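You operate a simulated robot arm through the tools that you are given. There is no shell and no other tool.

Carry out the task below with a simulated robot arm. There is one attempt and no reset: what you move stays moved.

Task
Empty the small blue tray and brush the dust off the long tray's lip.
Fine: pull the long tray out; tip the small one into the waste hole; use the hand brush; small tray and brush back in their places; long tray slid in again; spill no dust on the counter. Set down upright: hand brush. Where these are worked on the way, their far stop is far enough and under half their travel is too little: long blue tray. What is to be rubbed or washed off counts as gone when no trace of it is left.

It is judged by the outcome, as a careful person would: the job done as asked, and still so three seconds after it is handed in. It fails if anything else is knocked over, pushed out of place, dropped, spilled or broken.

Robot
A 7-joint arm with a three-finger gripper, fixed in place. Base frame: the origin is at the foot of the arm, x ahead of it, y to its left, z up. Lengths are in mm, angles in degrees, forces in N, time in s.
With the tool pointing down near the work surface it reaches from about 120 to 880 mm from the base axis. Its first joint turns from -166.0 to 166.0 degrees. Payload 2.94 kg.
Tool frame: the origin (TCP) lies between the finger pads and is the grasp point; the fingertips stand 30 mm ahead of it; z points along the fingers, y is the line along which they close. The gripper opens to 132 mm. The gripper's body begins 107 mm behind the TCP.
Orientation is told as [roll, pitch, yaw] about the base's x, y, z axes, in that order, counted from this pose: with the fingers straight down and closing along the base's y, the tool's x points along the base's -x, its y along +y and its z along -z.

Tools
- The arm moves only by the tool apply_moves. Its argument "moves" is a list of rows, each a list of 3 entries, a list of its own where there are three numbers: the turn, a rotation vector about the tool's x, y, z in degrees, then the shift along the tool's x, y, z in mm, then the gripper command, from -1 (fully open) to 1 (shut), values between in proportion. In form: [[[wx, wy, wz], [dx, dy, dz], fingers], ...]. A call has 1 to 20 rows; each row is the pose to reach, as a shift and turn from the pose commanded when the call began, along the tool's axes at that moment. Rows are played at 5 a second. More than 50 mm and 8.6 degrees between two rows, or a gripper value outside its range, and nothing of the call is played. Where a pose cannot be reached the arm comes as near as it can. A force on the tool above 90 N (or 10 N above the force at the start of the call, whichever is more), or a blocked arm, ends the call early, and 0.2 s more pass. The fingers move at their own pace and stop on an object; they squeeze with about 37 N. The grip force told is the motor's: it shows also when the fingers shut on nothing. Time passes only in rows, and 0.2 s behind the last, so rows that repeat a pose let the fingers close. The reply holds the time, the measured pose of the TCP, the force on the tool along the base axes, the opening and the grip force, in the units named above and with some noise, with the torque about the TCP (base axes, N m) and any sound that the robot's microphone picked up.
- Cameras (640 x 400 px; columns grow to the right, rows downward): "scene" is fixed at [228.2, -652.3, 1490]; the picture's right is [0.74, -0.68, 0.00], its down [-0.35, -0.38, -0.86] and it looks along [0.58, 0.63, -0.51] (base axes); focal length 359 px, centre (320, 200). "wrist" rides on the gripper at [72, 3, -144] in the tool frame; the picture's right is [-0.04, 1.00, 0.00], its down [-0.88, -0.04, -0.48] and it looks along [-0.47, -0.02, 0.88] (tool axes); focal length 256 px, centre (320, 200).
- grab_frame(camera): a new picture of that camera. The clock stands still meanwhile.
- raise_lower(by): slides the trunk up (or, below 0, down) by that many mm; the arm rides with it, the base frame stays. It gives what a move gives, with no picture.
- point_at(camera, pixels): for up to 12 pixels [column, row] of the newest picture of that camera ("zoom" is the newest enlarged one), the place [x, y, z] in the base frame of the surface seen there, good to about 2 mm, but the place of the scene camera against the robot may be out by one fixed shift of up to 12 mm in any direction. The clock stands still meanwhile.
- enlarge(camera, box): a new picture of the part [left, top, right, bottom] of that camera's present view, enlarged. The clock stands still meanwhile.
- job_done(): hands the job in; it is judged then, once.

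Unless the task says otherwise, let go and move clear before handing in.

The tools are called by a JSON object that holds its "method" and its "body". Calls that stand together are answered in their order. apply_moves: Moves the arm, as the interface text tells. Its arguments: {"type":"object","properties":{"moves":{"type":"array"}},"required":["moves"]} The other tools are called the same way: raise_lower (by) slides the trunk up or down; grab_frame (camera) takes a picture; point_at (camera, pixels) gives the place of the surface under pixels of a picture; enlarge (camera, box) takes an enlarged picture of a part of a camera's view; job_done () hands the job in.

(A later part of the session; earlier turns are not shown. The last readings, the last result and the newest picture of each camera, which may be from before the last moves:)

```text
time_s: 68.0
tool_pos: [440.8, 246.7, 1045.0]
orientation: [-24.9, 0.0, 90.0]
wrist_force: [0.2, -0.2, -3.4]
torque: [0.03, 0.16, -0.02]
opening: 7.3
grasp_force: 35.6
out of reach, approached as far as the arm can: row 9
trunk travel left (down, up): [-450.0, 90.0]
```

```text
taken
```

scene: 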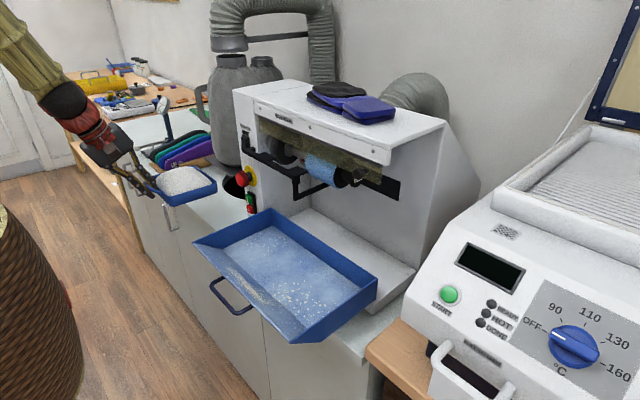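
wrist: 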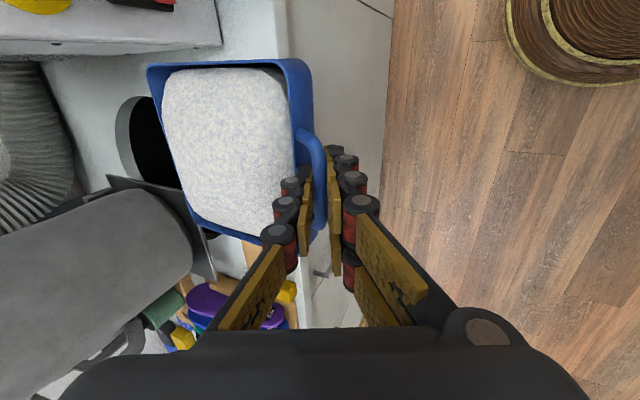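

The crossing succeeded with the tray level and the dust intact. Now I'll carry it forward over the hole, rising to z≈1118 so that the trunk can then come down 150 mm.

{"method": "apply_moves", "body": {"moves": [[[0, 0, 0], [0, -6, 1.1], 1], [[0, 0, 0], [0, -18, 3.4], 1], [[0, 0, 0], [0, -36, 6.8], 1], [[0, 0, 0], [0, -57, 10.8], 1], [[0, 0, 0], [0, -78, 14.8], 1], [[0, 0, 0], [0, -99, 18.8], 1], [[0, 0, 0], [0, -120, 22.7], 1], [[0, 0, 0], [0, -141, 26.7], 1], [[0, 0, 0], [0, -162, 30.7], 1], [[0, 0, 0], [0, -183, 34.7], 1], [[0, 0, 0], [0, -204, 38.7], 1], [[0, 0, 0], [1, -225, 42.6], 1], [[0, 0, 0], [1, -246, 46.6], 1], [[0, 0, 0], [2, -266, 50.4], 1], [[0, 0, 0], [2, -282, 53.5], 1], [[0, 0, 0], [2, -291, 55.2], 1], [[0, 0, 0], [2, -294.9, 55.9], 1], [[0, 0, 0], [2, -294.9, 55.9], 1]]}}

{"method": "grab_frame", "body": {"camera": "wrist"}}

{"method": "enlarge", "body": {"camera": "scene", "box": [120, 80, 320, 230]}}

```text
time_s: 71.8
tool_pos: [730.0, 245.9, 1117.7]
orientation: [-24.8, 0.0, 90.0]
wrist_force: [0.0, 1.9, -1.6]
torque: [-0.2, 0.23, -0.04]
opening: 7.6
grasp_force: 35.4
trunk travel left (down, up): [-450.0, 90.0]
```

```text
taken
```

wrist: 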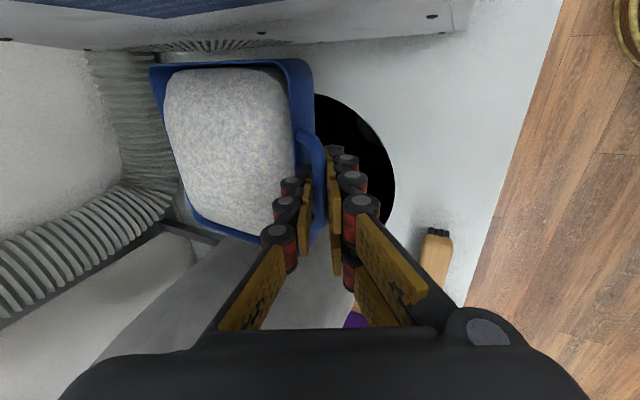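

```text
2.67 times, centred on (220, 155) of scene
```

zoom: 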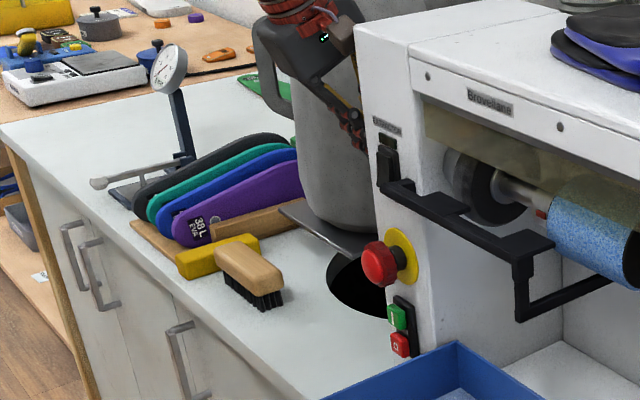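

The tray is over the hole, but a small side force (1.9 N) and torque suggest it may be very near the extractor. I'll measure the clearances.

{"method": "point_at", "body": {"camera": "wrist", "pixels": [[153, 70], [300, 62], [196, 215], [270, 240], [220, 250], [200, 235], [240, 270], [165, 225], [120, 190], [270, 55], [180, 45], [300, 290]]}}

{"method": "enlarge", "body": {"camera": "wrist", "box": [130, 40, 350, 280]}}

```text
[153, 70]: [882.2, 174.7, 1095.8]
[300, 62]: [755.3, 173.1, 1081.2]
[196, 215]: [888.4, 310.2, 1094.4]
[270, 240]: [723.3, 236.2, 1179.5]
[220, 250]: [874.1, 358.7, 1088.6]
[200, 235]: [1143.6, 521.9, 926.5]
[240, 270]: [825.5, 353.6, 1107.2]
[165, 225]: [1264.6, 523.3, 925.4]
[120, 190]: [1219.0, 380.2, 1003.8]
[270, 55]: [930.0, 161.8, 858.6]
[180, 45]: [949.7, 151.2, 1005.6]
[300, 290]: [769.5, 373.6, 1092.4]
```

```text
1.67 times, centred on (240, 160) of wrist
```

zoom: 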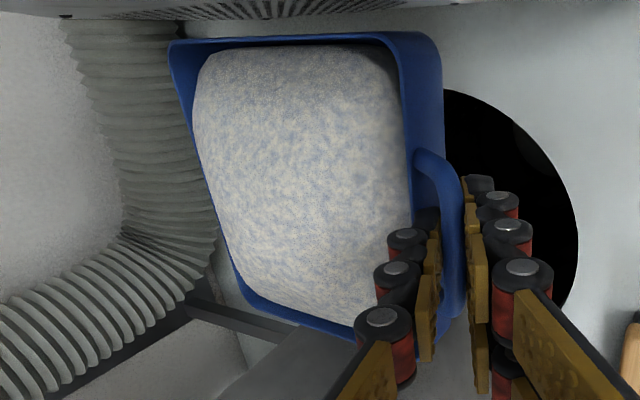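

All clear: the extractor is at y≥353, the tray spans y 172–320 and its rim is level at z≈1095. I'll lower the trunk by 150 mm in two steps.

{"method": "raise_lower", "body": {"by": -75}}

{"method": "raise_lower", "body": {"by": -75}}

{"method": "grab_frame", "body": {"camera": "wrist"}}

{"method": "enlarge", "body": {"camera": "scene", "box": [120, 80, 320, 230]}}

```text
time_s: 72.9
tool_pos: [731.3, 245.6, 1041.5]
orientation: [-24.9, 0.0, 90.0]
wrist_force: [1.5, 4.4, -5.0]
torque: [-0.4, 0.12, -0.2]
opening: 7.3
grasp_force: 35.3
trunk travel left (down, up): [-375.0, 165.0]
```

```text
time_s: 74.0
tool_pos: [730.8, 245.1, 966.5]
orientation: [-24.8, 0.1, 90.0]
wrist_force: [1.4, 6.3, -5.2]
torque: [-0.56, 0.01, -0.34]
opening: 7.3
grasp_force: 35.2
trunk travel left (down, up): [-300.0, 240.0]
```

```text
taken
```

wrist: 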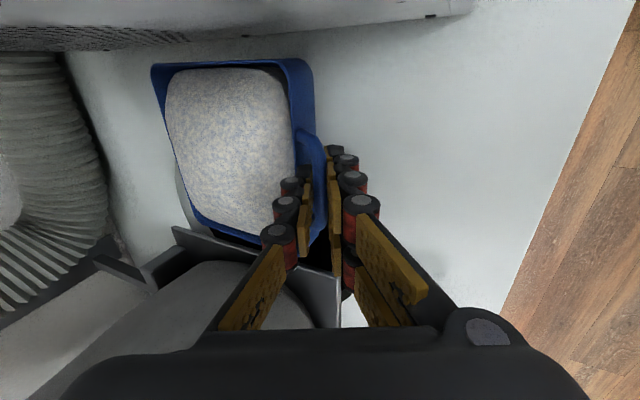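

```text
2.67 times, centred on (220, 155) of scene
```

zoom: 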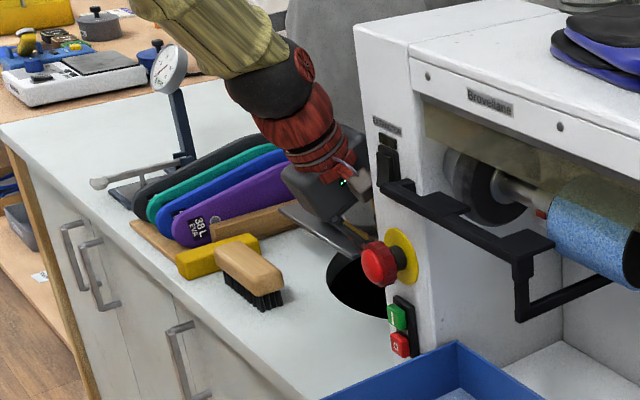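

There's a 6 N push to +y and torque −0.56: the wrist camera housing (y≈150) rubs the machine's side. I'll shift 12 mm to +y.

{"method": "apply_moves", "body": {"moves": [[[0, 0, 0], [-4, 0, 0], 1], [[0, 0, 0], [-8, 0, 0], 1], [[0, 0, 0], [-12, 0, 0], 1], [[0, 0, 0], [-12, 0, 0], 1]]}}

{"method": "grab_frame", "body": {"camera": "wrist"}}

{"method": "point_at", "body": {"camera": "wrist", "pixels": [[155, 68], [200, 215], [300, 64], [250, 235], [320, 270], [180, 232], [250, 262], [330, 310], [430, 15], [170, 190], [340, 235], [190, 232]]}}

```text
time_s: 75.0
tool_pos: [730.0, 257.6, 966.9]
orientation: [-24.8, -0.1, 90.0]
wrist_force: [1.1, -0.7, -1.2]
torque: [0.02, 0.17, 0.01]
opening: 7.3
grasp_force: 35.1
trunk travel left (down, up): [-300.0, 240.0]
```

```text
taken
```

wrist: 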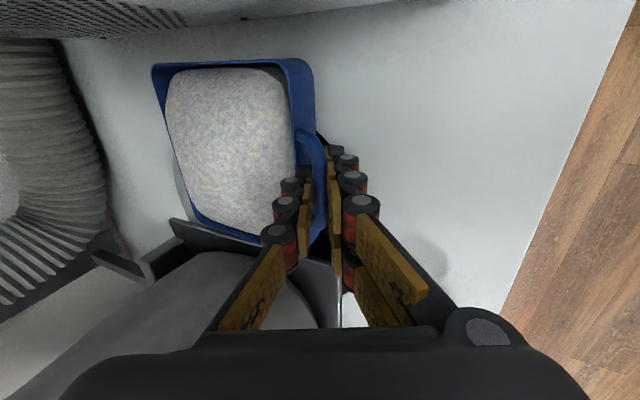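

```text
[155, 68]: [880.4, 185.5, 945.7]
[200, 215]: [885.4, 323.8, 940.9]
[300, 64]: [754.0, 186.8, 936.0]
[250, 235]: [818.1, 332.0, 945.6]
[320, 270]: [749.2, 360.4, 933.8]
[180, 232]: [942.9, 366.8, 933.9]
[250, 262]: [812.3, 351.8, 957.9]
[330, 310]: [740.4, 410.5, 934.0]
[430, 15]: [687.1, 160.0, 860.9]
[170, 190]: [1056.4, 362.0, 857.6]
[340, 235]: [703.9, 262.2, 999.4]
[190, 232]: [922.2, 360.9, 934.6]
```

The contact is gone and the tray sits over the hole (rim y 185–332, x 754–885). Now I'll pour: roll it 90° to the left with a 20° yaw, keeping the lower edge over the hole.

{"method": "apply_moves", "body": {"moves": [[[0.15, 4.3, -3.3], [0, -0.7, -1.6], 1], [[0.3, 8.6, -6.6], [0, -1.5, -3.2], 1], [[0.52, 12.96, -9.86], [0, -2.3, -4.8], 1], [[0.98, 17.25, -13.08], [0, -3.3, -6.2], 1], [[1.44, 21.6, -16.3], [0, -4.4, -7.7], 1], [[2.0, 25.95, -19.6], [-0.5, -5.4, -9.1], 1], [[2.77, 30.25, -22.7], [-1.9, -6.3, -10.2], 1], [[3.55, 34.6, -25.9], [-3.3, -7.2, -11.3], 1], [[4.46, 38.9, -29], [-5.8, -7.9, -11.8], 1], [[5.55, 43.3, -32], [-9.3, -8.2, -11.7], 1], [[6.6, 47.7, -35], [-12.8, -8.5, -11.5], 1], [[7.9, 52.1, -38], [-16.4, -8.8, -11.4], 1], [[9.3, 56.5, -40.8], [-19.9, -9.1, -11.2], 1], [[10.66, 60.9, -43.7], [-23.4, -9.4, -11], 1], [[12.3, 65.4, -46.4], [-26.4, -9.8, -10.9], 1], [[14, 69.8, -49], [-29.2, -10.1, -10.7], 1], [[15.7, 74.24, -51.65], [-32, -10.4, -10.6], 1], [[15.7, 74.24, -51.65], [-32, -10.4, -10.6], 1], [[15.7, 74.24, -51.65], [-32, -10.4, -10.6], 1], [[15.7, 74.24, -51.65], [-32, -10.4, -10.6], 1]]}}

{"method": "grab_frame", "body": {"camera": "wrist"}}

{"method": "enlarge", "body": {"camera": "scene", "box": [120, 80, 320, 230]}}

```text
time_s: 79.2
tool_pos: [734.9, 288.6, 980.8]
orientation: [160.3, 90.0, -64.8]
wrist_force: [-0.3, 0.9, -2.0]
torque: [0.04, 0.17, -0.01]
opening: 7.8
grasp_force: 35.7
trunk travel left (down, up): [-300.0, 240.0]
```

```text
taken
```

wrist: 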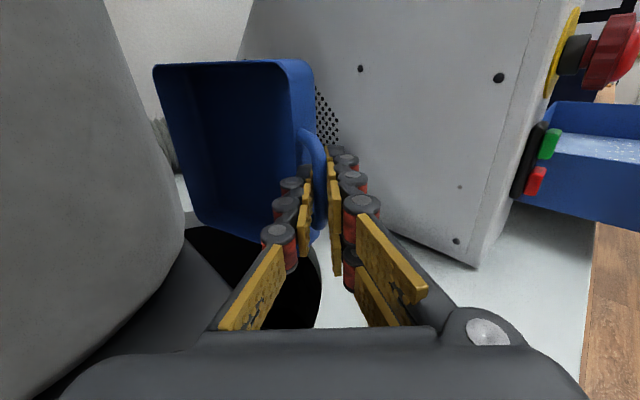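

```text
2.67 times, centred on (220, 155) of scene
```

zoom: 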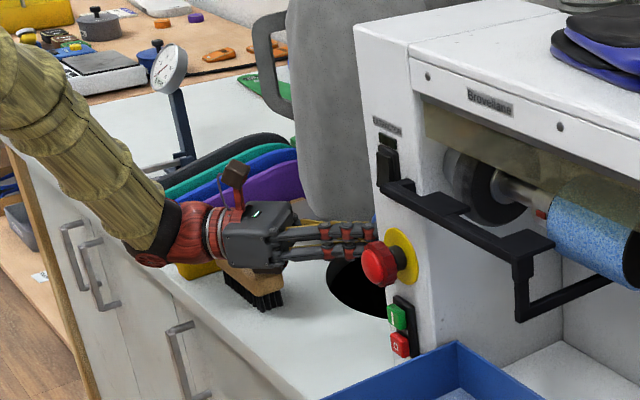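

The tray is completely empty and the counter is clean. I'll unroll it back to level the same way.

{"method": "apply_moves", "body": {"moves": [[[0, 0, 0], [0, 0, 0], 1], [[-1.31, -6.19, 4.3], [0, 2.2, 1.4], 1], [[-2.62, -12.37, 8.61], [1, 4.4, 2.7], 1], [[-3.93, -18.56, 12.91], [1, 6.5, 4.1], 1], [[-5.23, -24.75, 17.22], [2, 8.7, 5.4], 1], [[-6.54, -30.93, 21.52], [2, 10.9, 6.8], 1], [[-7.85, -37.12, 25.83], [3, 13, 8.2], 1], [[-9.16, -43.31, 30.13], [3, 15.2, 9.5], 1], [[-10.47, -49.49, 34.43], [4, 17.4, 10.9], 1], [[-11.78, -55.68, 38.74], [4, 19.6, 12.2], 1], [[-13.08, -61.87, 43.04], [5, 21.8, 13.6], 1], [[-14.39, -68.05, 47.35], [5, 23.9, 14.9], 1], [[-15.7, -74.24, 51.65], [5, 26.1, 16.3], 1], [[-15.7, -74.24, 51.65], [5, 26.1, 16.3], 1]]}}

{"method": "grab_frame", "body": {"camera": "wrist"}}

{"method": "enlarge", "body": {"camera": "scene", "box": [120, 80, 320, 230]}}

```text
time_s: 82.2
tool_pos: [727.9, 259.1, 986.3]
orientation: [-24.9, 0.0, 90.0]
wrist_force: [0.0, 1.2, -1.5]
torque: [0.0, 0.17, 0.01]
opening: 7.5
grasp_force: 36.0
trunk travel left (down, up): [-300.0, 240.0]
```

```text
taken
```

wrist: 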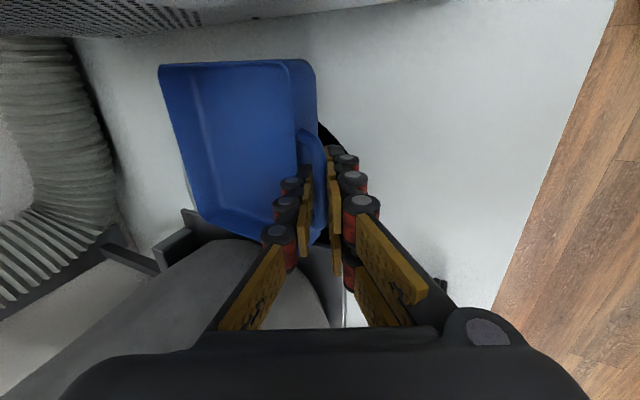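

```text
2.67 times, centred on (220, 155) of scene
```

zoom: 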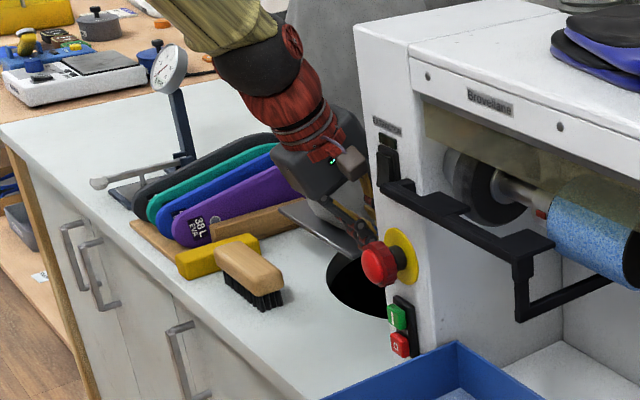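

The tray is level, empty, and the counter around the hole is clean. I'll raise the trunk again and retrace the path back.

{"method": "raise_lower", "body": {"by": 150}}

{"method": "apply_moves", "body": {"moves": [[[0, 0, 0], [0, 30, -2], 1], [[0, 0, 0], [0, 65, -5], 1], [[0, 0, 0], [0, 100, -8], 1], [[0, 0, 0], [0, 135, -14], 1], [[0, 0, 0], [2, 170, -20], 1], [[0, 0, 0], [4, 205, -26], 1], [[0, 0, 0], [6, 240, -32], 1], [[0, 0, 0], [8, 272, -37], 1], [[0, 0, 0], [10, 299.7, -38.3], 1], [[0, 0, 0], [12, 299.7, -38.3], 1]]}}

```text
time_s: 84.0
tool_pos: [728.0, 258.6, 1134.9]
orientation: [-24.9, 0.1, 90.0]
wrist_force: [-0.7, 0.0, -2.2]
torque: [0.05, 0.16, 0.02]
opening: 7.7
grasp_force: 35.3
trunk travel left (down, up): [-450.0, 90.0]
```

```text
time_s: 86.2
tool_pos: [440.4, 245.5, 1047.2]
orientation: [-24.8, 0.1, 90.0]
wrist_force: [0.0, -0.8, -2.2]
torque: [0.0, 0.14, 0.0]
opening: 7.6
grasp_force: 35.3
trunk travel left (down, up): [-450.0, 90.0]
```

Back at the crossing point. I'll cross to y≈-148.

{"method": "apply_moves", "body": {"moves": [[[0, 0, 0], [15, 0, 0], 1], [[0, 0, 0], [45, 0, 0], 1], [[0, 0, 0], [80, 0, 0], 1], [[0, 0, 0], [115, 0, 0], 1], [[0, 0, 0], [150, 0, 0], 1], [[0, 0, 0], [185, 0, 0], 1], [[0, 0, 0], [220, 0, 0], 1], [[0, 0, 0], [255, 0, 0], 1], [[0, 0, 0], [290, 0, 0], 1], [[0, 0, 0], [325, 0, 0], 1], [[0, 0, 0], [360, 0, 0], 1], [[0, 0, 0], [385, 0, 0], 1], [[0, 0, 0], [393.5, 0, 0], 1], [[0, 0, 0], [393.5, 0, 0], 1]]}}

{"method": "grab_frame", "body": {"camera": "scene"}}

{"method": "grab_frame", "body": {"camera": "wrist"}}

```text
time_s: 89.2
tool_pos: [438.6, -147.5, 1046.0]
orientation: [-24.9, 0.1, 90.1]
wrist_force: [-0.3, 0.0, -1.6]
torque: [0.0, 0.16, -0.02]
opening: 7.8
grasp_force: 35.5
trunk travel left (down, up): [-450.0, 90.0]
```

```text
taken
```

scene: 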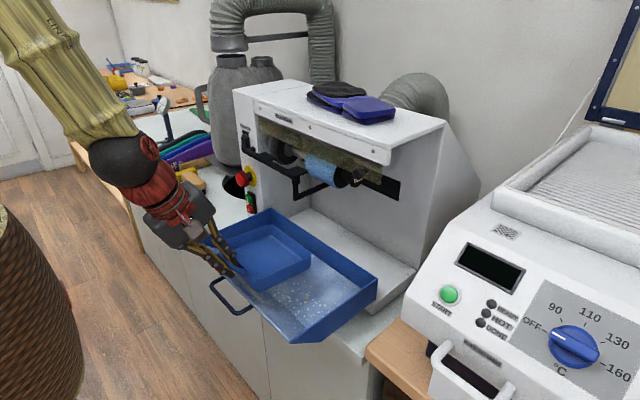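

```text
taken
```

wrist: 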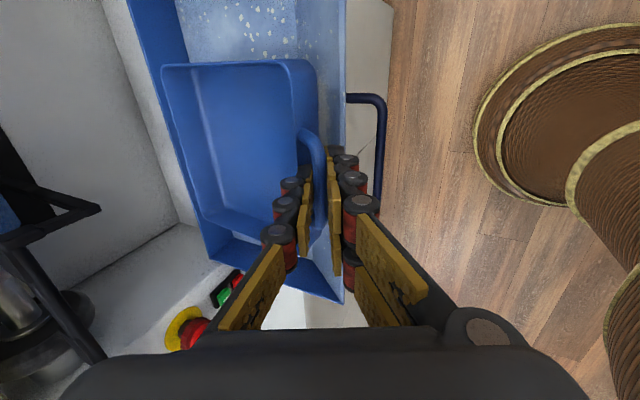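

The empty tray hangs level above the long tray. I'll move it forward to its old spot (TCP x≈514, y≈-148) and lower to just above the floor.

{"method": "apply_moves", "body": {"moves": [[[0, 0, 0], [0.3, -18, 8.4], 1], [[0, 0, 0], [0.5, -38, 17.6], 1], [[0, 0, 0], [0.6, -55, 25.4], 1], [[0, 0, 0], [0.7, -66, 36], 1], [[0, 0, 0], [0.7, -59.7, 50.8], 1], [[0, 0, 0], [0.7, -52, 67.5], 1], [[0, 0, 0], [0.7, -45, 82.6], 1], [[0, 0, 0], [0.7, -39, 95.6], 1], [[0, 0, 0], [0.7, -34, 106.4], 1], [[0, 0, 0], [0.7, -32.4, 109.8], 1], [[0, 0, 0], [0.7, -32.4, 109.8], 1]]}}

{"method": "enlarge", "body": {"camera": "scene", "box": [200, 200, 380, 330]}}

{"method": "grab_frame", "body": {"camera": "wrist"}}

{"method": "point_at", "body": {"camera": "wrist", "pixels": [[165, 68], [200, 212], [295, 62], [297, 75], [230, 130], [260, 235], [330, 60], [250, 250], [420, 150], [245, 30], [150, 60], [300, 100]]}}

```text
time_s: 91.6
tool_pos: [515.1, -146.5, 959.4]
orientation: [-24.9, -0.1, 90.1]
wrist_force: [0.7, 0.9, -0.1]
torque: [-0.16, -0.12, 0.07]
opening: 8.2
grasp_force: 35.5
trunk travel left (down, up): [-450.0, 90.0]
```

```text
3.08 times, centred on (290, 265) of scene
```

zoom: 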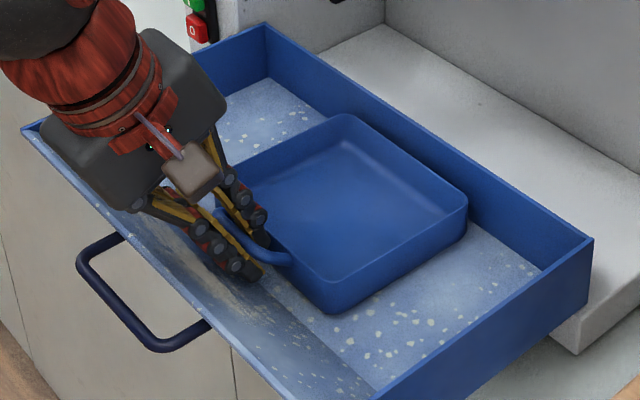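

```text
taken
```

wrist: 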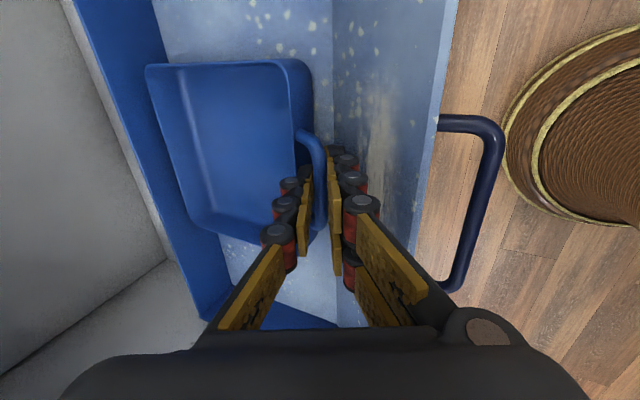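

```text
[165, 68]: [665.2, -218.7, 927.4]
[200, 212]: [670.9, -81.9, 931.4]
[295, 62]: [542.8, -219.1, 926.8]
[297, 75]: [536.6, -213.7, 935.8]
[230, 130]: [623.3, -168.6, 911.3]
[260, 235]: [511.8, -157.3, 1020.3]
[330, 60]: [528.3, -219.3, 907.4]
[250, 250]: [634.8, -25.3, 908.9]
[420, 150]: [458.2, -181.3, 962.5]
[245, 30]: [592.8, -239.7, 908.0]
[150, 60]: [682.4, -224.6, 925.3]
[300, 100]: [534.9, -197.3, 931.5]
```

The tray is resting on the floor in its place (inside floor z≈911, front wall x≈537). I'll open to 18 mm and retreat along the finger axis.

{"method": "apply_moves", "body": {"moves": [[[0, 0, 0], [0, 0, 1], 0.8], [[0, 0, 0], [0, 0, 1], 0.73], [[0, 0, 0], [0, 0, -10], 0.73], [[0, 0, 0], [0, 0, -25], 0.73], [[0, 0, 0], [0, 0, -45], 0.73], [[0, 0, 0], [0, 0, -75], 0.6], [[0, 0, 0], [0, 0, -110], 0.5], [[0, 0, 0], [0, 0, -110], 0.5]]}}

{"method": "grab_frame", "body": {"camera": "wrist"}}

{"method": "enlarge", "body": {"camera": "scene", "box": [200, 200, 380, 330]}}

```text
time_s: 93.4
tool_pos: [467.7, -147.1, 1060.8]
orientation: [-24.7, 0.0, 90.0]
wrist_force: [0.7, -0.5, 0.4]
torque: [-0.03, 0.01, -0.01]
opening: 32.7
grasp_force: 0.1
trunk travel left (down, up): [-450.0, 90.0]
```

```text
taken
```

wrist: 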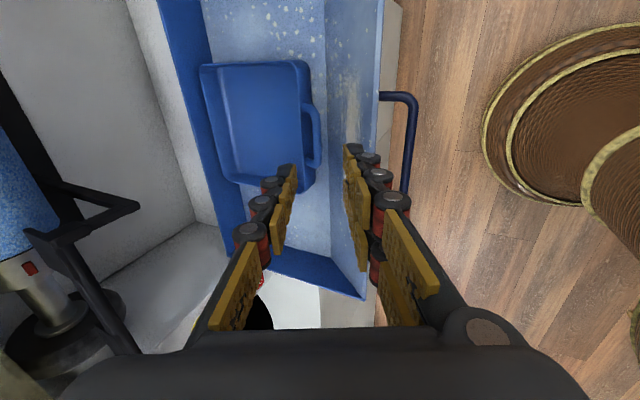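

```text
3.08 times, centred on (290, 265) of scene
```

zoom: 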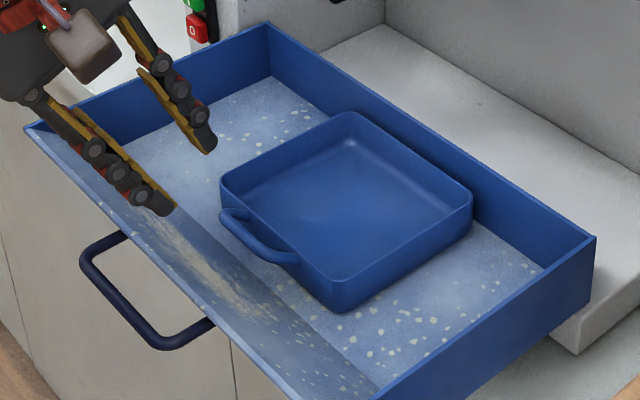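

The small tray is back in its place, empty and level. Next I'll locate the dust streak on the lip precisely.

{"method": "enlarge", "body": {"camera": "scene", "box": [195, 225, 335, 345]}}

{"method": "enlarge", "body": {"camera": "wrist", "box": [300, 0, 400, 160]}}

{"method": "point_at", "body": {"camera": "wrist", "pixels": [[355, 70], [350, 100], [345, 140], [358, 40], [360, 15], [382, 70], [330, 70], [340, 70], [350, 70], [365, 70], [372, 70], [356, 150]]}}

```text
3.33 times, centred on (265, 285) of scene
```

zoom: 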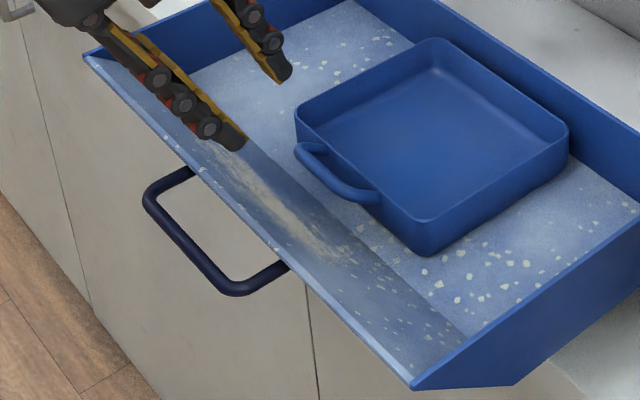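

```text
2.50 times, centred on (350, 80) of wrist
```

zoom: 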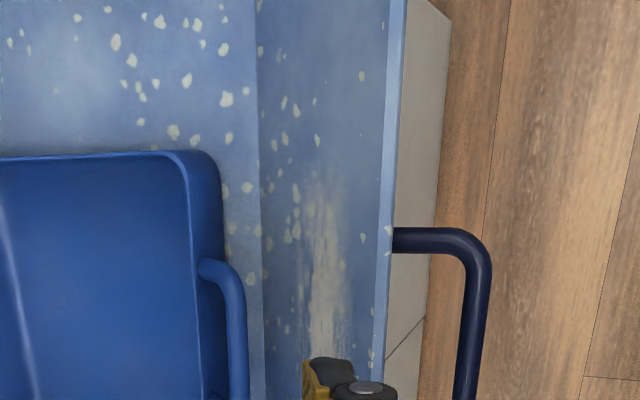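

```text
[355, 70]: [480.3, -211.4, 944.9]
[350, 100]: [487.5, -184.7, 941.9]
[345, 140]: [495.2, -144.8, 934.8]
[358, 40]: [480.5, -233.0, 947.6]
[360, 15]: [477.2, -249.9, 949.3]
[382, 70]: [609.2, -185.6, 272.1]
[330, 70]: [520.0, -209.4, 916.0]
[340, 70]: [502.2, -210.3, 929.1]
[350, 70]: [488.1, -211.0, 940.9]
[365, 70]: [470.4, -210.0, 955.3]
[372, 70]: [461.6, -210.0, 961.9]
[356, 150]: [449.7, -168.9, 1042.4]
```

The streak runs along the slope at roughly x 475–498; I need its extent in y, which I'll read from the scene zoom and then a closer look without the finger in the way.

{"method": "enlarge", "body": {"camera": "scene", "box": [195, 225, 335, 345]}}

{"method": "point_at", "body": {"camera": "zoom", "pixels": [[205, 145], [215, 165], [240, 175], [270, 200], [300, 235], [340, 250], [360, 265], [380, 290], [280, 225], [320, 230], [260, 215], [90, 55]]}}

{"method": "apply_moves", "body": {"moves": [[[0, 0, 0], [-30, 0, -30], 0.3], [[0, 0, 0], [-70, 10, -50], 0], [[0, 0, 0], [-110, 20, -60], 0], [[0, 0, 0], [-150, 20, -60], 0], [[0, 0, 0], [-150, 20, -60], 0]]}}

{"method": "grab_frame", "body": {"camera": "wrist"}}

{"method": "enlarge", "body": {"camera": "scene", "box": [195, 225, 335, 345]}}

```text
3.33 times, centred on (265, 285) of scene
```

zoom: 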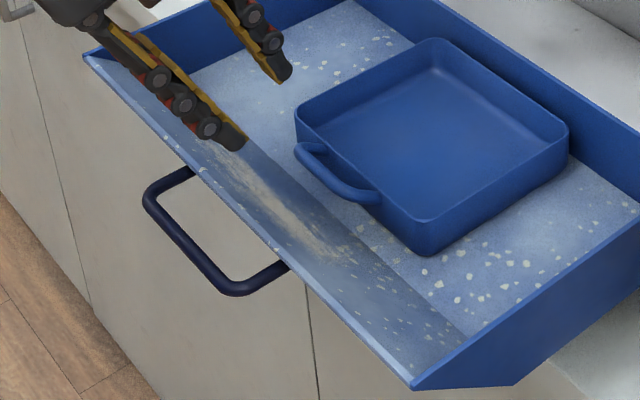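

```text
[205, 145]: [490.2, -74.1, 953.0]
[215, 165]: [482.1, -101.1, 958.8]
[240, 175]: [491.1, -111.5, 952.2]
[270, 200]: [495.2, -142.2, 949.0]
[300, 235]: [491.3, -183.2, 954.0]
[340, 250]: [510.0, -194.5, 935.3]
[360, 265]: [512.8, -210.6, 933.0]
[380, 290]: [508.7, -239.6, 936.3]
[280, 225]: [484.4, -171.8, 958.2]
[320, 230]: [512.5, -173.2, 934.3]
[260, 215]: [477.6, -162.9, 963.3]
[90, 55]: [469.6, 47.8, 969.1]
```

```text
time_s: 94.6
tool_pos: [426.0, 3.9, 1102.8]
orientation: [-24.8, -0.1, 90.0]
wrist_force: [0.1, 0.6, -0.4]
torque: [0.02, -0.01, -0.01]
opening: 66.2
grasp_force: 0.0
trunk travel left (down, up): [-450.0, 90.0]
```

```text
taken
```

wrist: 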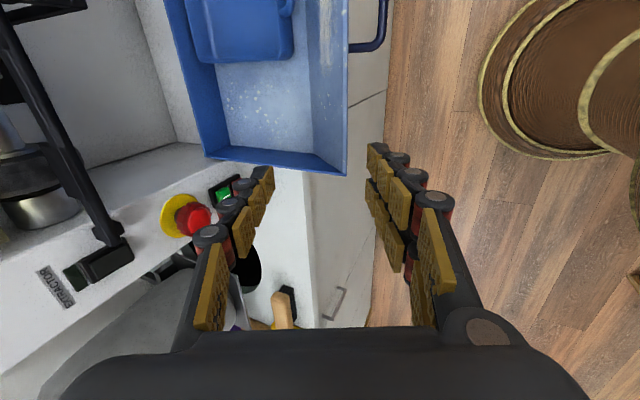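

```text
3.33 times, centred on (265, 285) of scene
```

zoom: 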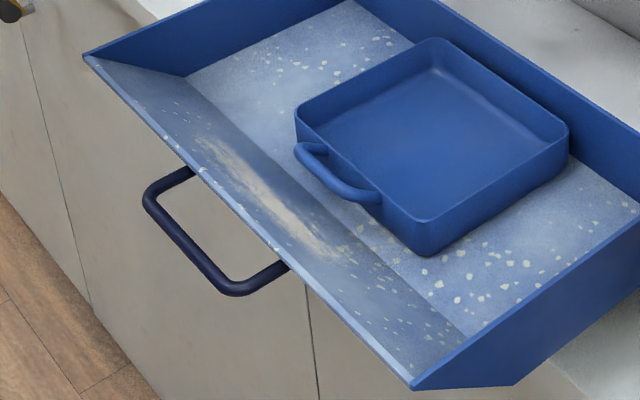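

The whole streak is visible now, from zoom (190,135) to (350,260). I'll get its left end with the wrist camera.

{"method": "point_at", "body": {"camera": "wrist", "pixels": [[325, 10], [325, 30], [325, 50], [325, 70], [325, 90], [345, 60], [310, 60], [335, 60], [280, 310], [290, 292], [275, 325], [330, 60]]}}

{"method": "enlarge", "body": {"camera": "wrist", "box": [260, 0, 400, 100]}}

```text
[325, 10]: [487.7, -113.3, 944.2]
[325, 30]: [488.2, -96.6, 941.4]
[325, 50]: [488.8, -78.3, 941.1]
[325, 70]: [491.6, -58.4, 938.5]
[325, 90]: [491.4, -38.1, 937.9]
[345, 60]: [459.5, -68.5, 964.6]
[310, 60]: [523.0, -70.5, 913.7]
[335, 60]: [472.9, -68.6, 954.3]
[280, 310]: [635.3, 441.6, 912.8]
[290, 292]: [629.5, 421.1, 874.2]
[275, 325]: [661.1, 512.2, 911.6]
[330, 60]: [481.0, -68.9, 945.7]
```

```text
4.00 times, centred on (330, 50) of wrist
```

zoom: 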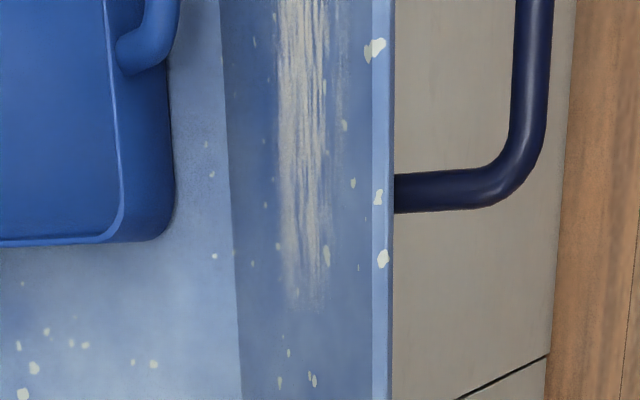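

The streak covers x 468–502, y −212…−52. Now for the brush: I'll travel to above it (638,470,1110), turning the tool vertical with the fingers closing along x.

{"method": "apply_moves", "body": {"moves": [[[-2.1, 0, 0], [-39, -16.3, 6.9], -0.2], [[-4.2, 0, 0], [-78, -32.6, 13.8], -0.2], [[-6.3, 0, 0], [-116, -48.9, 20.7], -0.2], [[-8.3, 0, 0], [-155, -65.1, 27.6], -0.2], [[-10.4, 0, 0], [-194, -81.4, 34.5], -0.2], [[-12.5, 0, 0], [-233, -97.7, 41.4], -0.2], [[-14.6, 0, 0], [-272, -114, 48.2], -0.2], [[-16.7, 0, 0], [-311, -130.3, 55.1], -0.2], [[-18.8, 0, 0], [-350, -146.6, 62], -0.2], [[-20.8, 0, 0], [-388, -162.8, 68.9], -0.2], [[-22.9, 0, 0], [-427, -179.1, 75.8], -0.2], [[-24.8, 0, 0], [-466, -195.4, 82.7], -0.2], [[-24.8, 0, 0], [-466, -195.4, 82.7], -0.2]]}}

{"method": "grab_frame", "body": {"camera": "wrist"}}

{"method": "enlarge", "body": {"camera": "scene", "box": [100, 80, 300, 230]}}

```text
time_s: 97.4
tool_pos: [637.6, 469.9, 1109.0]
orientation: [-0.1, -0.1, 90.0]
wrist_force: [0.3, -0.2, -0.1]
torque: [0.02, 0.02, 0.0]
opening: 79.3
grasp_force: 0.1
trunk travel left (down, up): [-450.0, 90.0]
```

```text
taken
```

wrist: 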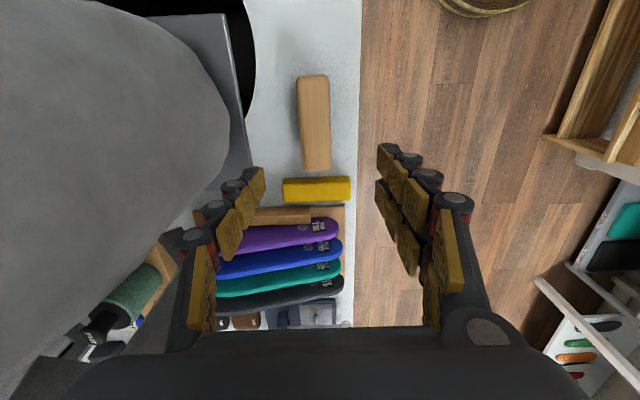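

```text
2.67 times, centred on (200, 155) of scene
```

zoom: 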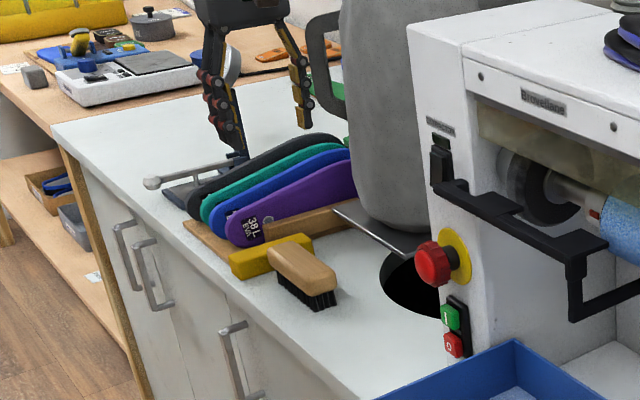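

The brush's block shows at (299–330, 75–170). I'll measure its corners and the yellow block's near edge.

{"method": "enlarge", "body": {"camera": "wrist", "box": [250, 60, 380, 200]}}

{"method": "point_at", "body": {"camera": "wrist", "pixels": [[300, 80], [326, 78], [329, 165], [305, 167], [314, 85], [316, 120], [318, 160], [300, 120], [328, 120], [290, 185], [345, 180], [318, 180]]}}

```text
2.86 times, centred on (315, 130) of wrist
```

zoom: 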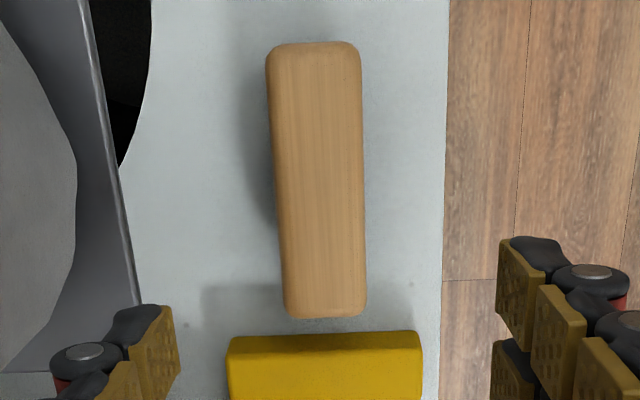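

```text
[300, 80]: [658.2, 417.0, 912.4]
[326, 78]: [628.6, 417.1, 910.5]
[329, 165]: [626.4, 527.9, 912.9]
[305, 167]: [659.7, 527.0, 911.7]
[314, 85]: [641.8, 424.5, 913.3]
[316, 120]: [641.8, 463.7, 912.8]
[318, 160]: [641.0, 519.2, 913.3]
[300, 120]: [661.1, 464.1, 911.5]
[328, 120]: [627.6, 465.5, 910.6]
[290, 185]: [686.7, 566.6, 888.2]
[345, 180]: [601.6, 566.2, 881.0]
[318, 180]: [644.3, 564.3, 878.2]
```

The brush block is x 624–664, y 413–533, top z=913. I'll lower the trunk by 150, then centre over it and descend to z≈900.

{"method": "raise_lower", "body": {"by": -150}}

{"method": "apply_moves", "body": {"moves": [[[0, 0, 0], [-3, -6, 0], -0.2], [[0, 0, 0], [-3, -6, 20], -0.2], [[0, 0, 0], [-3, -6, 40], -0.2], [[0, 0, 0], [-3, -6, 50], -0.1], [[0, 0, 0], [-3, -6, 59], 0], [[0, 0, 0], [-3, -6, 59], 0]]}}

{"method": "grab_frame", "body": {"camera": "wrist"}}

{"method": "enlarge", "body": {"camera": "scene", "box": [150, 120, 270, 220]}}

```text
time_s: 99.1
tool_pos: [637.7, 471.0, 959.9]
orientation: [0.0, 0.0, 90.0]
wrist_force: [0.2, -0.2, -0.5]
torque: [0.03, 0.04, 0.01]
opening: 79.2
grasp_force: 0.2
trunk travel left (down, up): [-300.0, 240.0]
```

```text
time_s: 100.5
tool_pos: [643.1, 471.6, 899.3]
orientation: [-0.1, 0.0, 90.0]
wrist_force: [-0.1, 0.7, -0.4]
torque: [-0.03, 0.0, -0.02]
opening: 66.2
grasp_force: 0.1
trunk travel left (down, up): [-300.0, 240.0]
```

```text
taken
```

wrist: 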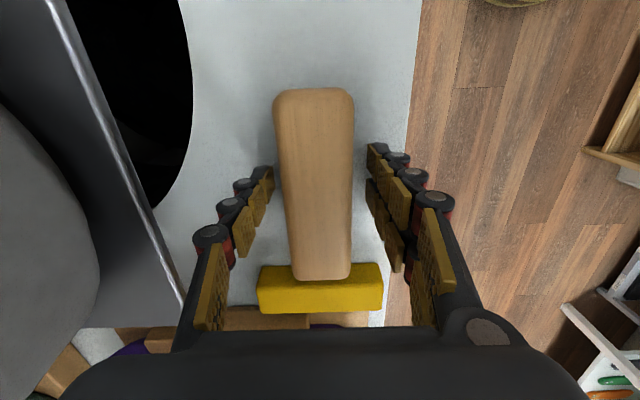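

```text
4.00 times, centred on (210, 170) of scene
```

zoom: 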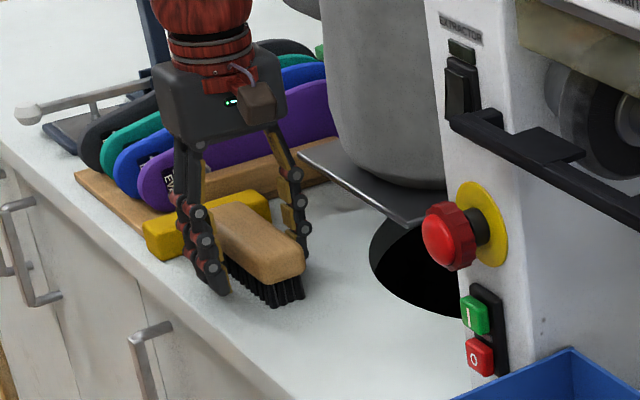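

The brush is centred between the fingers. I'll close on it and lift 10 mm.

{"method": "apply_moves", "body": {"moves": [[[0, 0, 0], [0, 0, 0], 0.5], [[0, 0, 0], [0, 0, 0], 1], [[0, 0, 0], [0, 0, 0], 1], [[0, 0, 0], [0, 0, 0], 1], [[0, 0, 0], [0, 0, 0], 1], [[0, 0, 0], [0, 0, -10], 1], [[0, 0, 0], [0, 0, -10], 1]]}}

{"method": "enlarge", "body": {"camera": "scene", "box": [150, 120, 270, 220]}}

{"method": "grab_frame", "body": {"camera": "wrist"}}

```text
time_s: 102.1
tool_pos: [641.8, 472.3, 907.6]
orientation: [0.1, 0.0, 89.9]
wrist_force: [-0.2, 0.5, -0.7]
torque: [0.01, -0.03, 0.0]
opening: 40.4
grasp_force: 37.2
trunk travel left (down, up): [-300.0, 240.0]
```

```text
4.00 times, centred on (210, 170) of scene
```

zoom: 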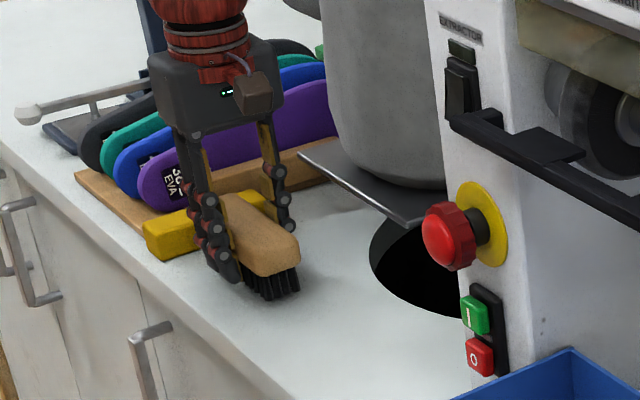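

```text
taken
```

wrist: 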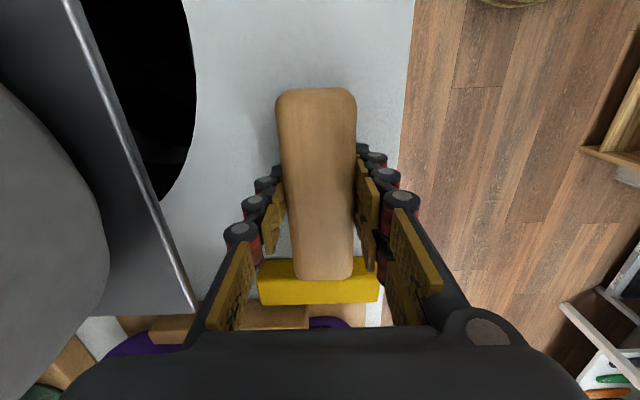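

The brush is firmly held (opening 40.4, 37 N); its bristle ends are about 40 mm below the TCP. I'll lift it and carry it to hover left of centre in front of the lip, tilting the tool 20° forward.

{"method": "apply_moves", "body": {"moves": [[[0, 0, 0], [0, 0, -40], 1], [[0, 0, 0], [0, 0, -80], 1], [[0, 0, 0], [0, 0, -120], 1], [[0, 0, 0], [10, 10, -150], 1], [[0, 0, 0], [45, 40, -150], 1], [[0, 0, 0], [80, 72, -150], 1], [[2, 0, 0], [115, 104, -150], 1], [[4, 0, 0], [155, 132, -150], 1], [[6, 0, 0], [200, 152, -150], 1], [[8, 0, 0], [245, 172, -150], 1], [[10, 0, 0], [290, 192, -150], 1], [[12, 0, 0], [336, 202, -150], 1], [[14, 0, 0], [384, 202, -150], 1], [[16, 0, 0], [432, 202, -150], 1], [[18, 0, 0], [480, 202, -150], 1], [[20, 0, 0], [525, 202, -150], 1], [[20, 0, 0], [530, 202, -150], 1], [[20, 0, 0], [530, 202, -150], 1]]}}

{"method": "grab_frame", "body": {"camera": "wrist"}}

{"method": "enlarge", "body": {"camera": "scene", "box": [130, 150, 370, 350]}}

```text
time_s: 105.9
tool_pos: [442.8, -60.0, 1060.3]
orientation: [-20.2, 0.0, 90.0]
wrist_force: [0.1, 0.0, -1.3]
torque: [0.02, 0.0, -0.03]
opening: 40.3
grasp_force: 37.0
trunk travel left (down, up): [-300.0, 240.0]
```

```text
taken
```

wrist: 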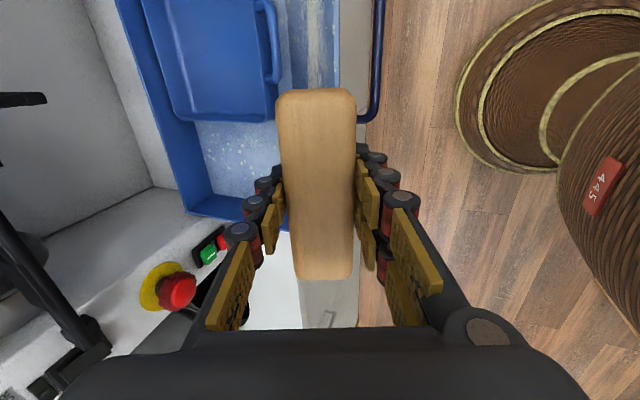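

```text
2.00 times, centred on (250, 250) of scene
```

zoom: 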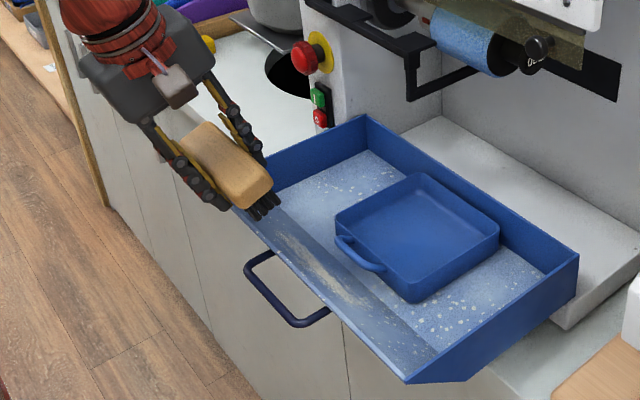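

Everything is clear: the brush hovers by the left half of the lip. I'll do a first gentle downhill stroke there (y −119…−1), from the lip edge down to x≈503, then lift.

{"method": "apply_moves", "body": {"moves": [[[0, 0, 0], [-1, -1, 25], 1], [[0, 0, 0], [-1, -2.6, 47.1], 1], [[0, 0, 0], [-1, 0.2, 54.6], 1], [[0, 0, 0], [-1, -4.4, 62.6], 1], [[0, 0, 0], [-1, -9, 70.6], 1], [[0, 0, 0], [-1, -13.6, 78.6], 1], [[0, 0, 0], [-1, -18.2, 86.5], 1], [[0, 0, 0], [-1, -22.9, 94.5], 1], [[0, 0, 0], [-1, -27.5, 102.5], 1], [[0, 0, 0], [-1, -27.5, 102.5], 1]]}}

{"method": "enlarge", "body": {"camera": "scene", "box": [180, 210, 340, 340]}}

{"method": "grab_frame", "body": {"camera": "wrist"}}

```text
time_s: 108.1
tool_pos: [502.7, -57.7, 977.4]
orientation: [-20.6, 0.1, 90.1]
wrist_force: [0.5, 7.4, 57.0]
torque: [0.02, -1.23, 0.07]
opening: 39.8
grasp_force: 37.2
trunk travel left (down, up): [-300.0, 240.0]
```

```text
3.08 times, centred on (260, 275) of scene
```

zoom: 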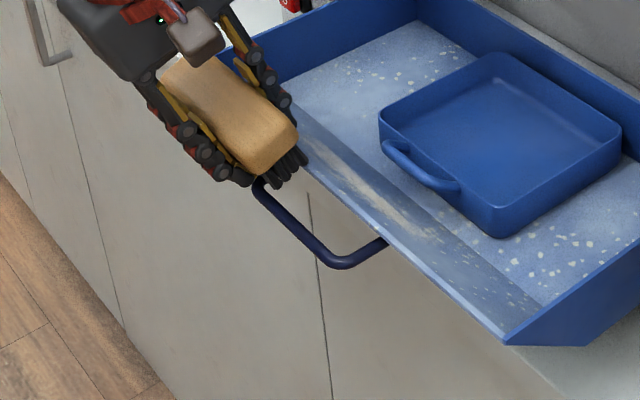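

```text
taken
```

wrist: 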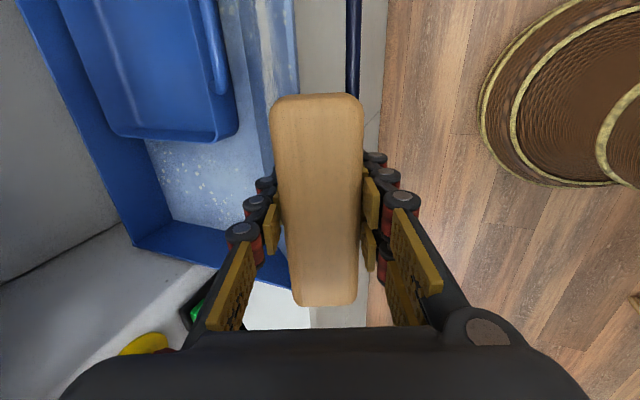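

The force rose to 57 N and the long tray was dragged inwards by friction (the lip edge now shows further in, near wrist col 297). I'll lift the brush straight off and re-measure where the tray is.

{"method": "apply_moves", "body": {"moves": [[[0, 0, 0], [0, -7, -19], 1], [[0, 0, 0], [0, -14, -38], 1], [[0, 0, 0], [0, -24, -66], 1], [[0, 0, 0], [0, -24, -66], 1]]}}

{"method": "grab_frame", "body": {"camera": "wrist"}}

{"method": "point_at", "body": {"camera": "wrist", "pixels": [[270, 40], [280, 40], [290, 40], [300, 40], [310, 40], [320, 40], [330, 40], [250, 40], [230, 40], [285, 10], [340, 40], [350, 40]]}}

{"method": "enlarge", "body": {"camera": "scene", "box": [180, 210, 340, 340]}}

```text
time_s: 109.1
tool_pos: [503.0, -56.6, 1041.9]
orientation: [-20.0, 0.0, 90.1]
wrist_force: [0.2, 0.1, -1.2]
torque: [0.01, 0.0, -0.02]
opening: 39.5
grasp_force: 36.5
trunk travel left (down, up): [-300.0, 240.0]
```

```text
taken
```

wrist: 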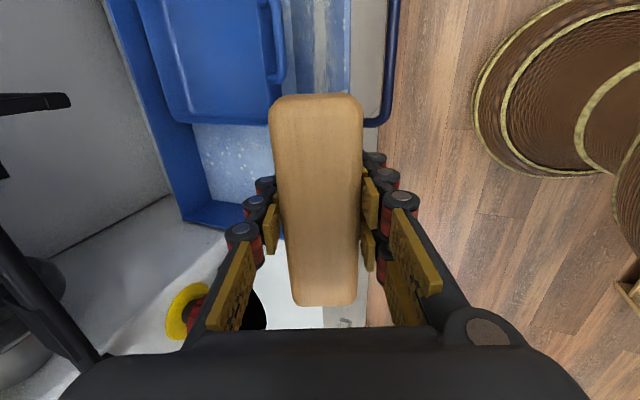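

```text
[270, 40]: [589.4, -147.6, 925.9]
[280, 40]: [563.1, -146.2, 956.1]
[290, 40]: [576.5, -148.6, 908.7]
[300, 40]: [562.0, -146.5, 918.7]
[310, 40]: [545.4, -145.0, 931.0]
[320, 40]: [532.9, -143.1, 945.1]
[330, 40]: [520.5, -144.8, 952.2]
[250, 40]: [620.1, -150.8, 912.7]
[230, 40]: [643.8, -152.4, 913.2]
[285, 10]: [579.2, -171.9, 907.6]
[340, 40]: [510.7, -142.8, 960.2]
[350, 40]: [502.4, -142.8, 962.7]
```

```text
3.08 times, centred on (260, 275) of scene
```

zoom: 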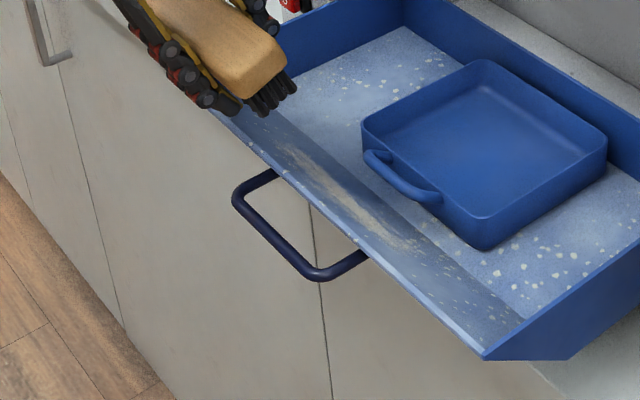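

The tray has slid in by about 47 mm (lip edge now x≈504); the small tray still sits properly inside it. I'll set the brush on the slope's left part and draw it towards −x, which both brushes and gently pushes the long tray back out to its stop.

{"method": "apply_moves", "body": {"moves": [[[0, 0, 0], [-6.6, -20.4, 28.7], 1], [[0, 0, 0], [-6.6, -13, 48], 1], [[0, 0, 0], [-6.6, -9.5, 58.8], 1], [[0, 0, 0], [-6.6, -0.1, 55.4], 1], [[0, 0, 0], [-6.6, 8.4, 52.3], 1], [[0, 0, 0], [-6.6, 16.8, 49.2], 1], [[0, 0, 0], [-6.6, 25.3, 46.1], 1], [[0, 0, 0], [-6.6, 33.7, 43.1], 1], [[0, 0, 0], [-6.6, 39.4, 41], 1], [[0, 0, 0], [-6.6, 39.4, 41], 1]]}}

{"method": "grab_frame", "body": {"camera": "wrist"}}

{"method": "enlarge", "body": {"camera": "scene", "box": [180, 210, 340, 340]}}

```text
time_s: 111.3
tool_pos: [479.2, -49.8, 991.5]
orientation: [-20.1, 0.1, 90.0]
wrist_force: [1.6, 0.5, 1.9]
torque: [-0.01, 0.01, -0.01]
opening: 39.5
grasp_force: 37.1
trunk travel left (down, up): [-300.0, 240.0]
```

```text
taken
```

wrist: 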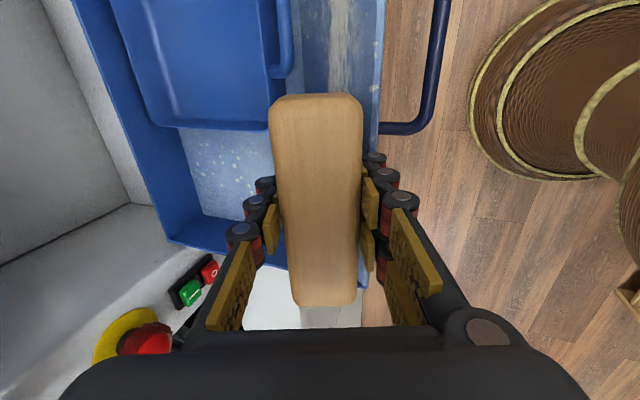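

```text
3.08 times, centred on (260, 275) of scene
```

zoom: 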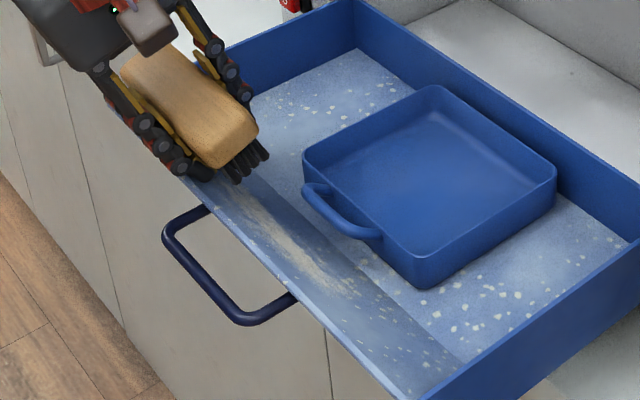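

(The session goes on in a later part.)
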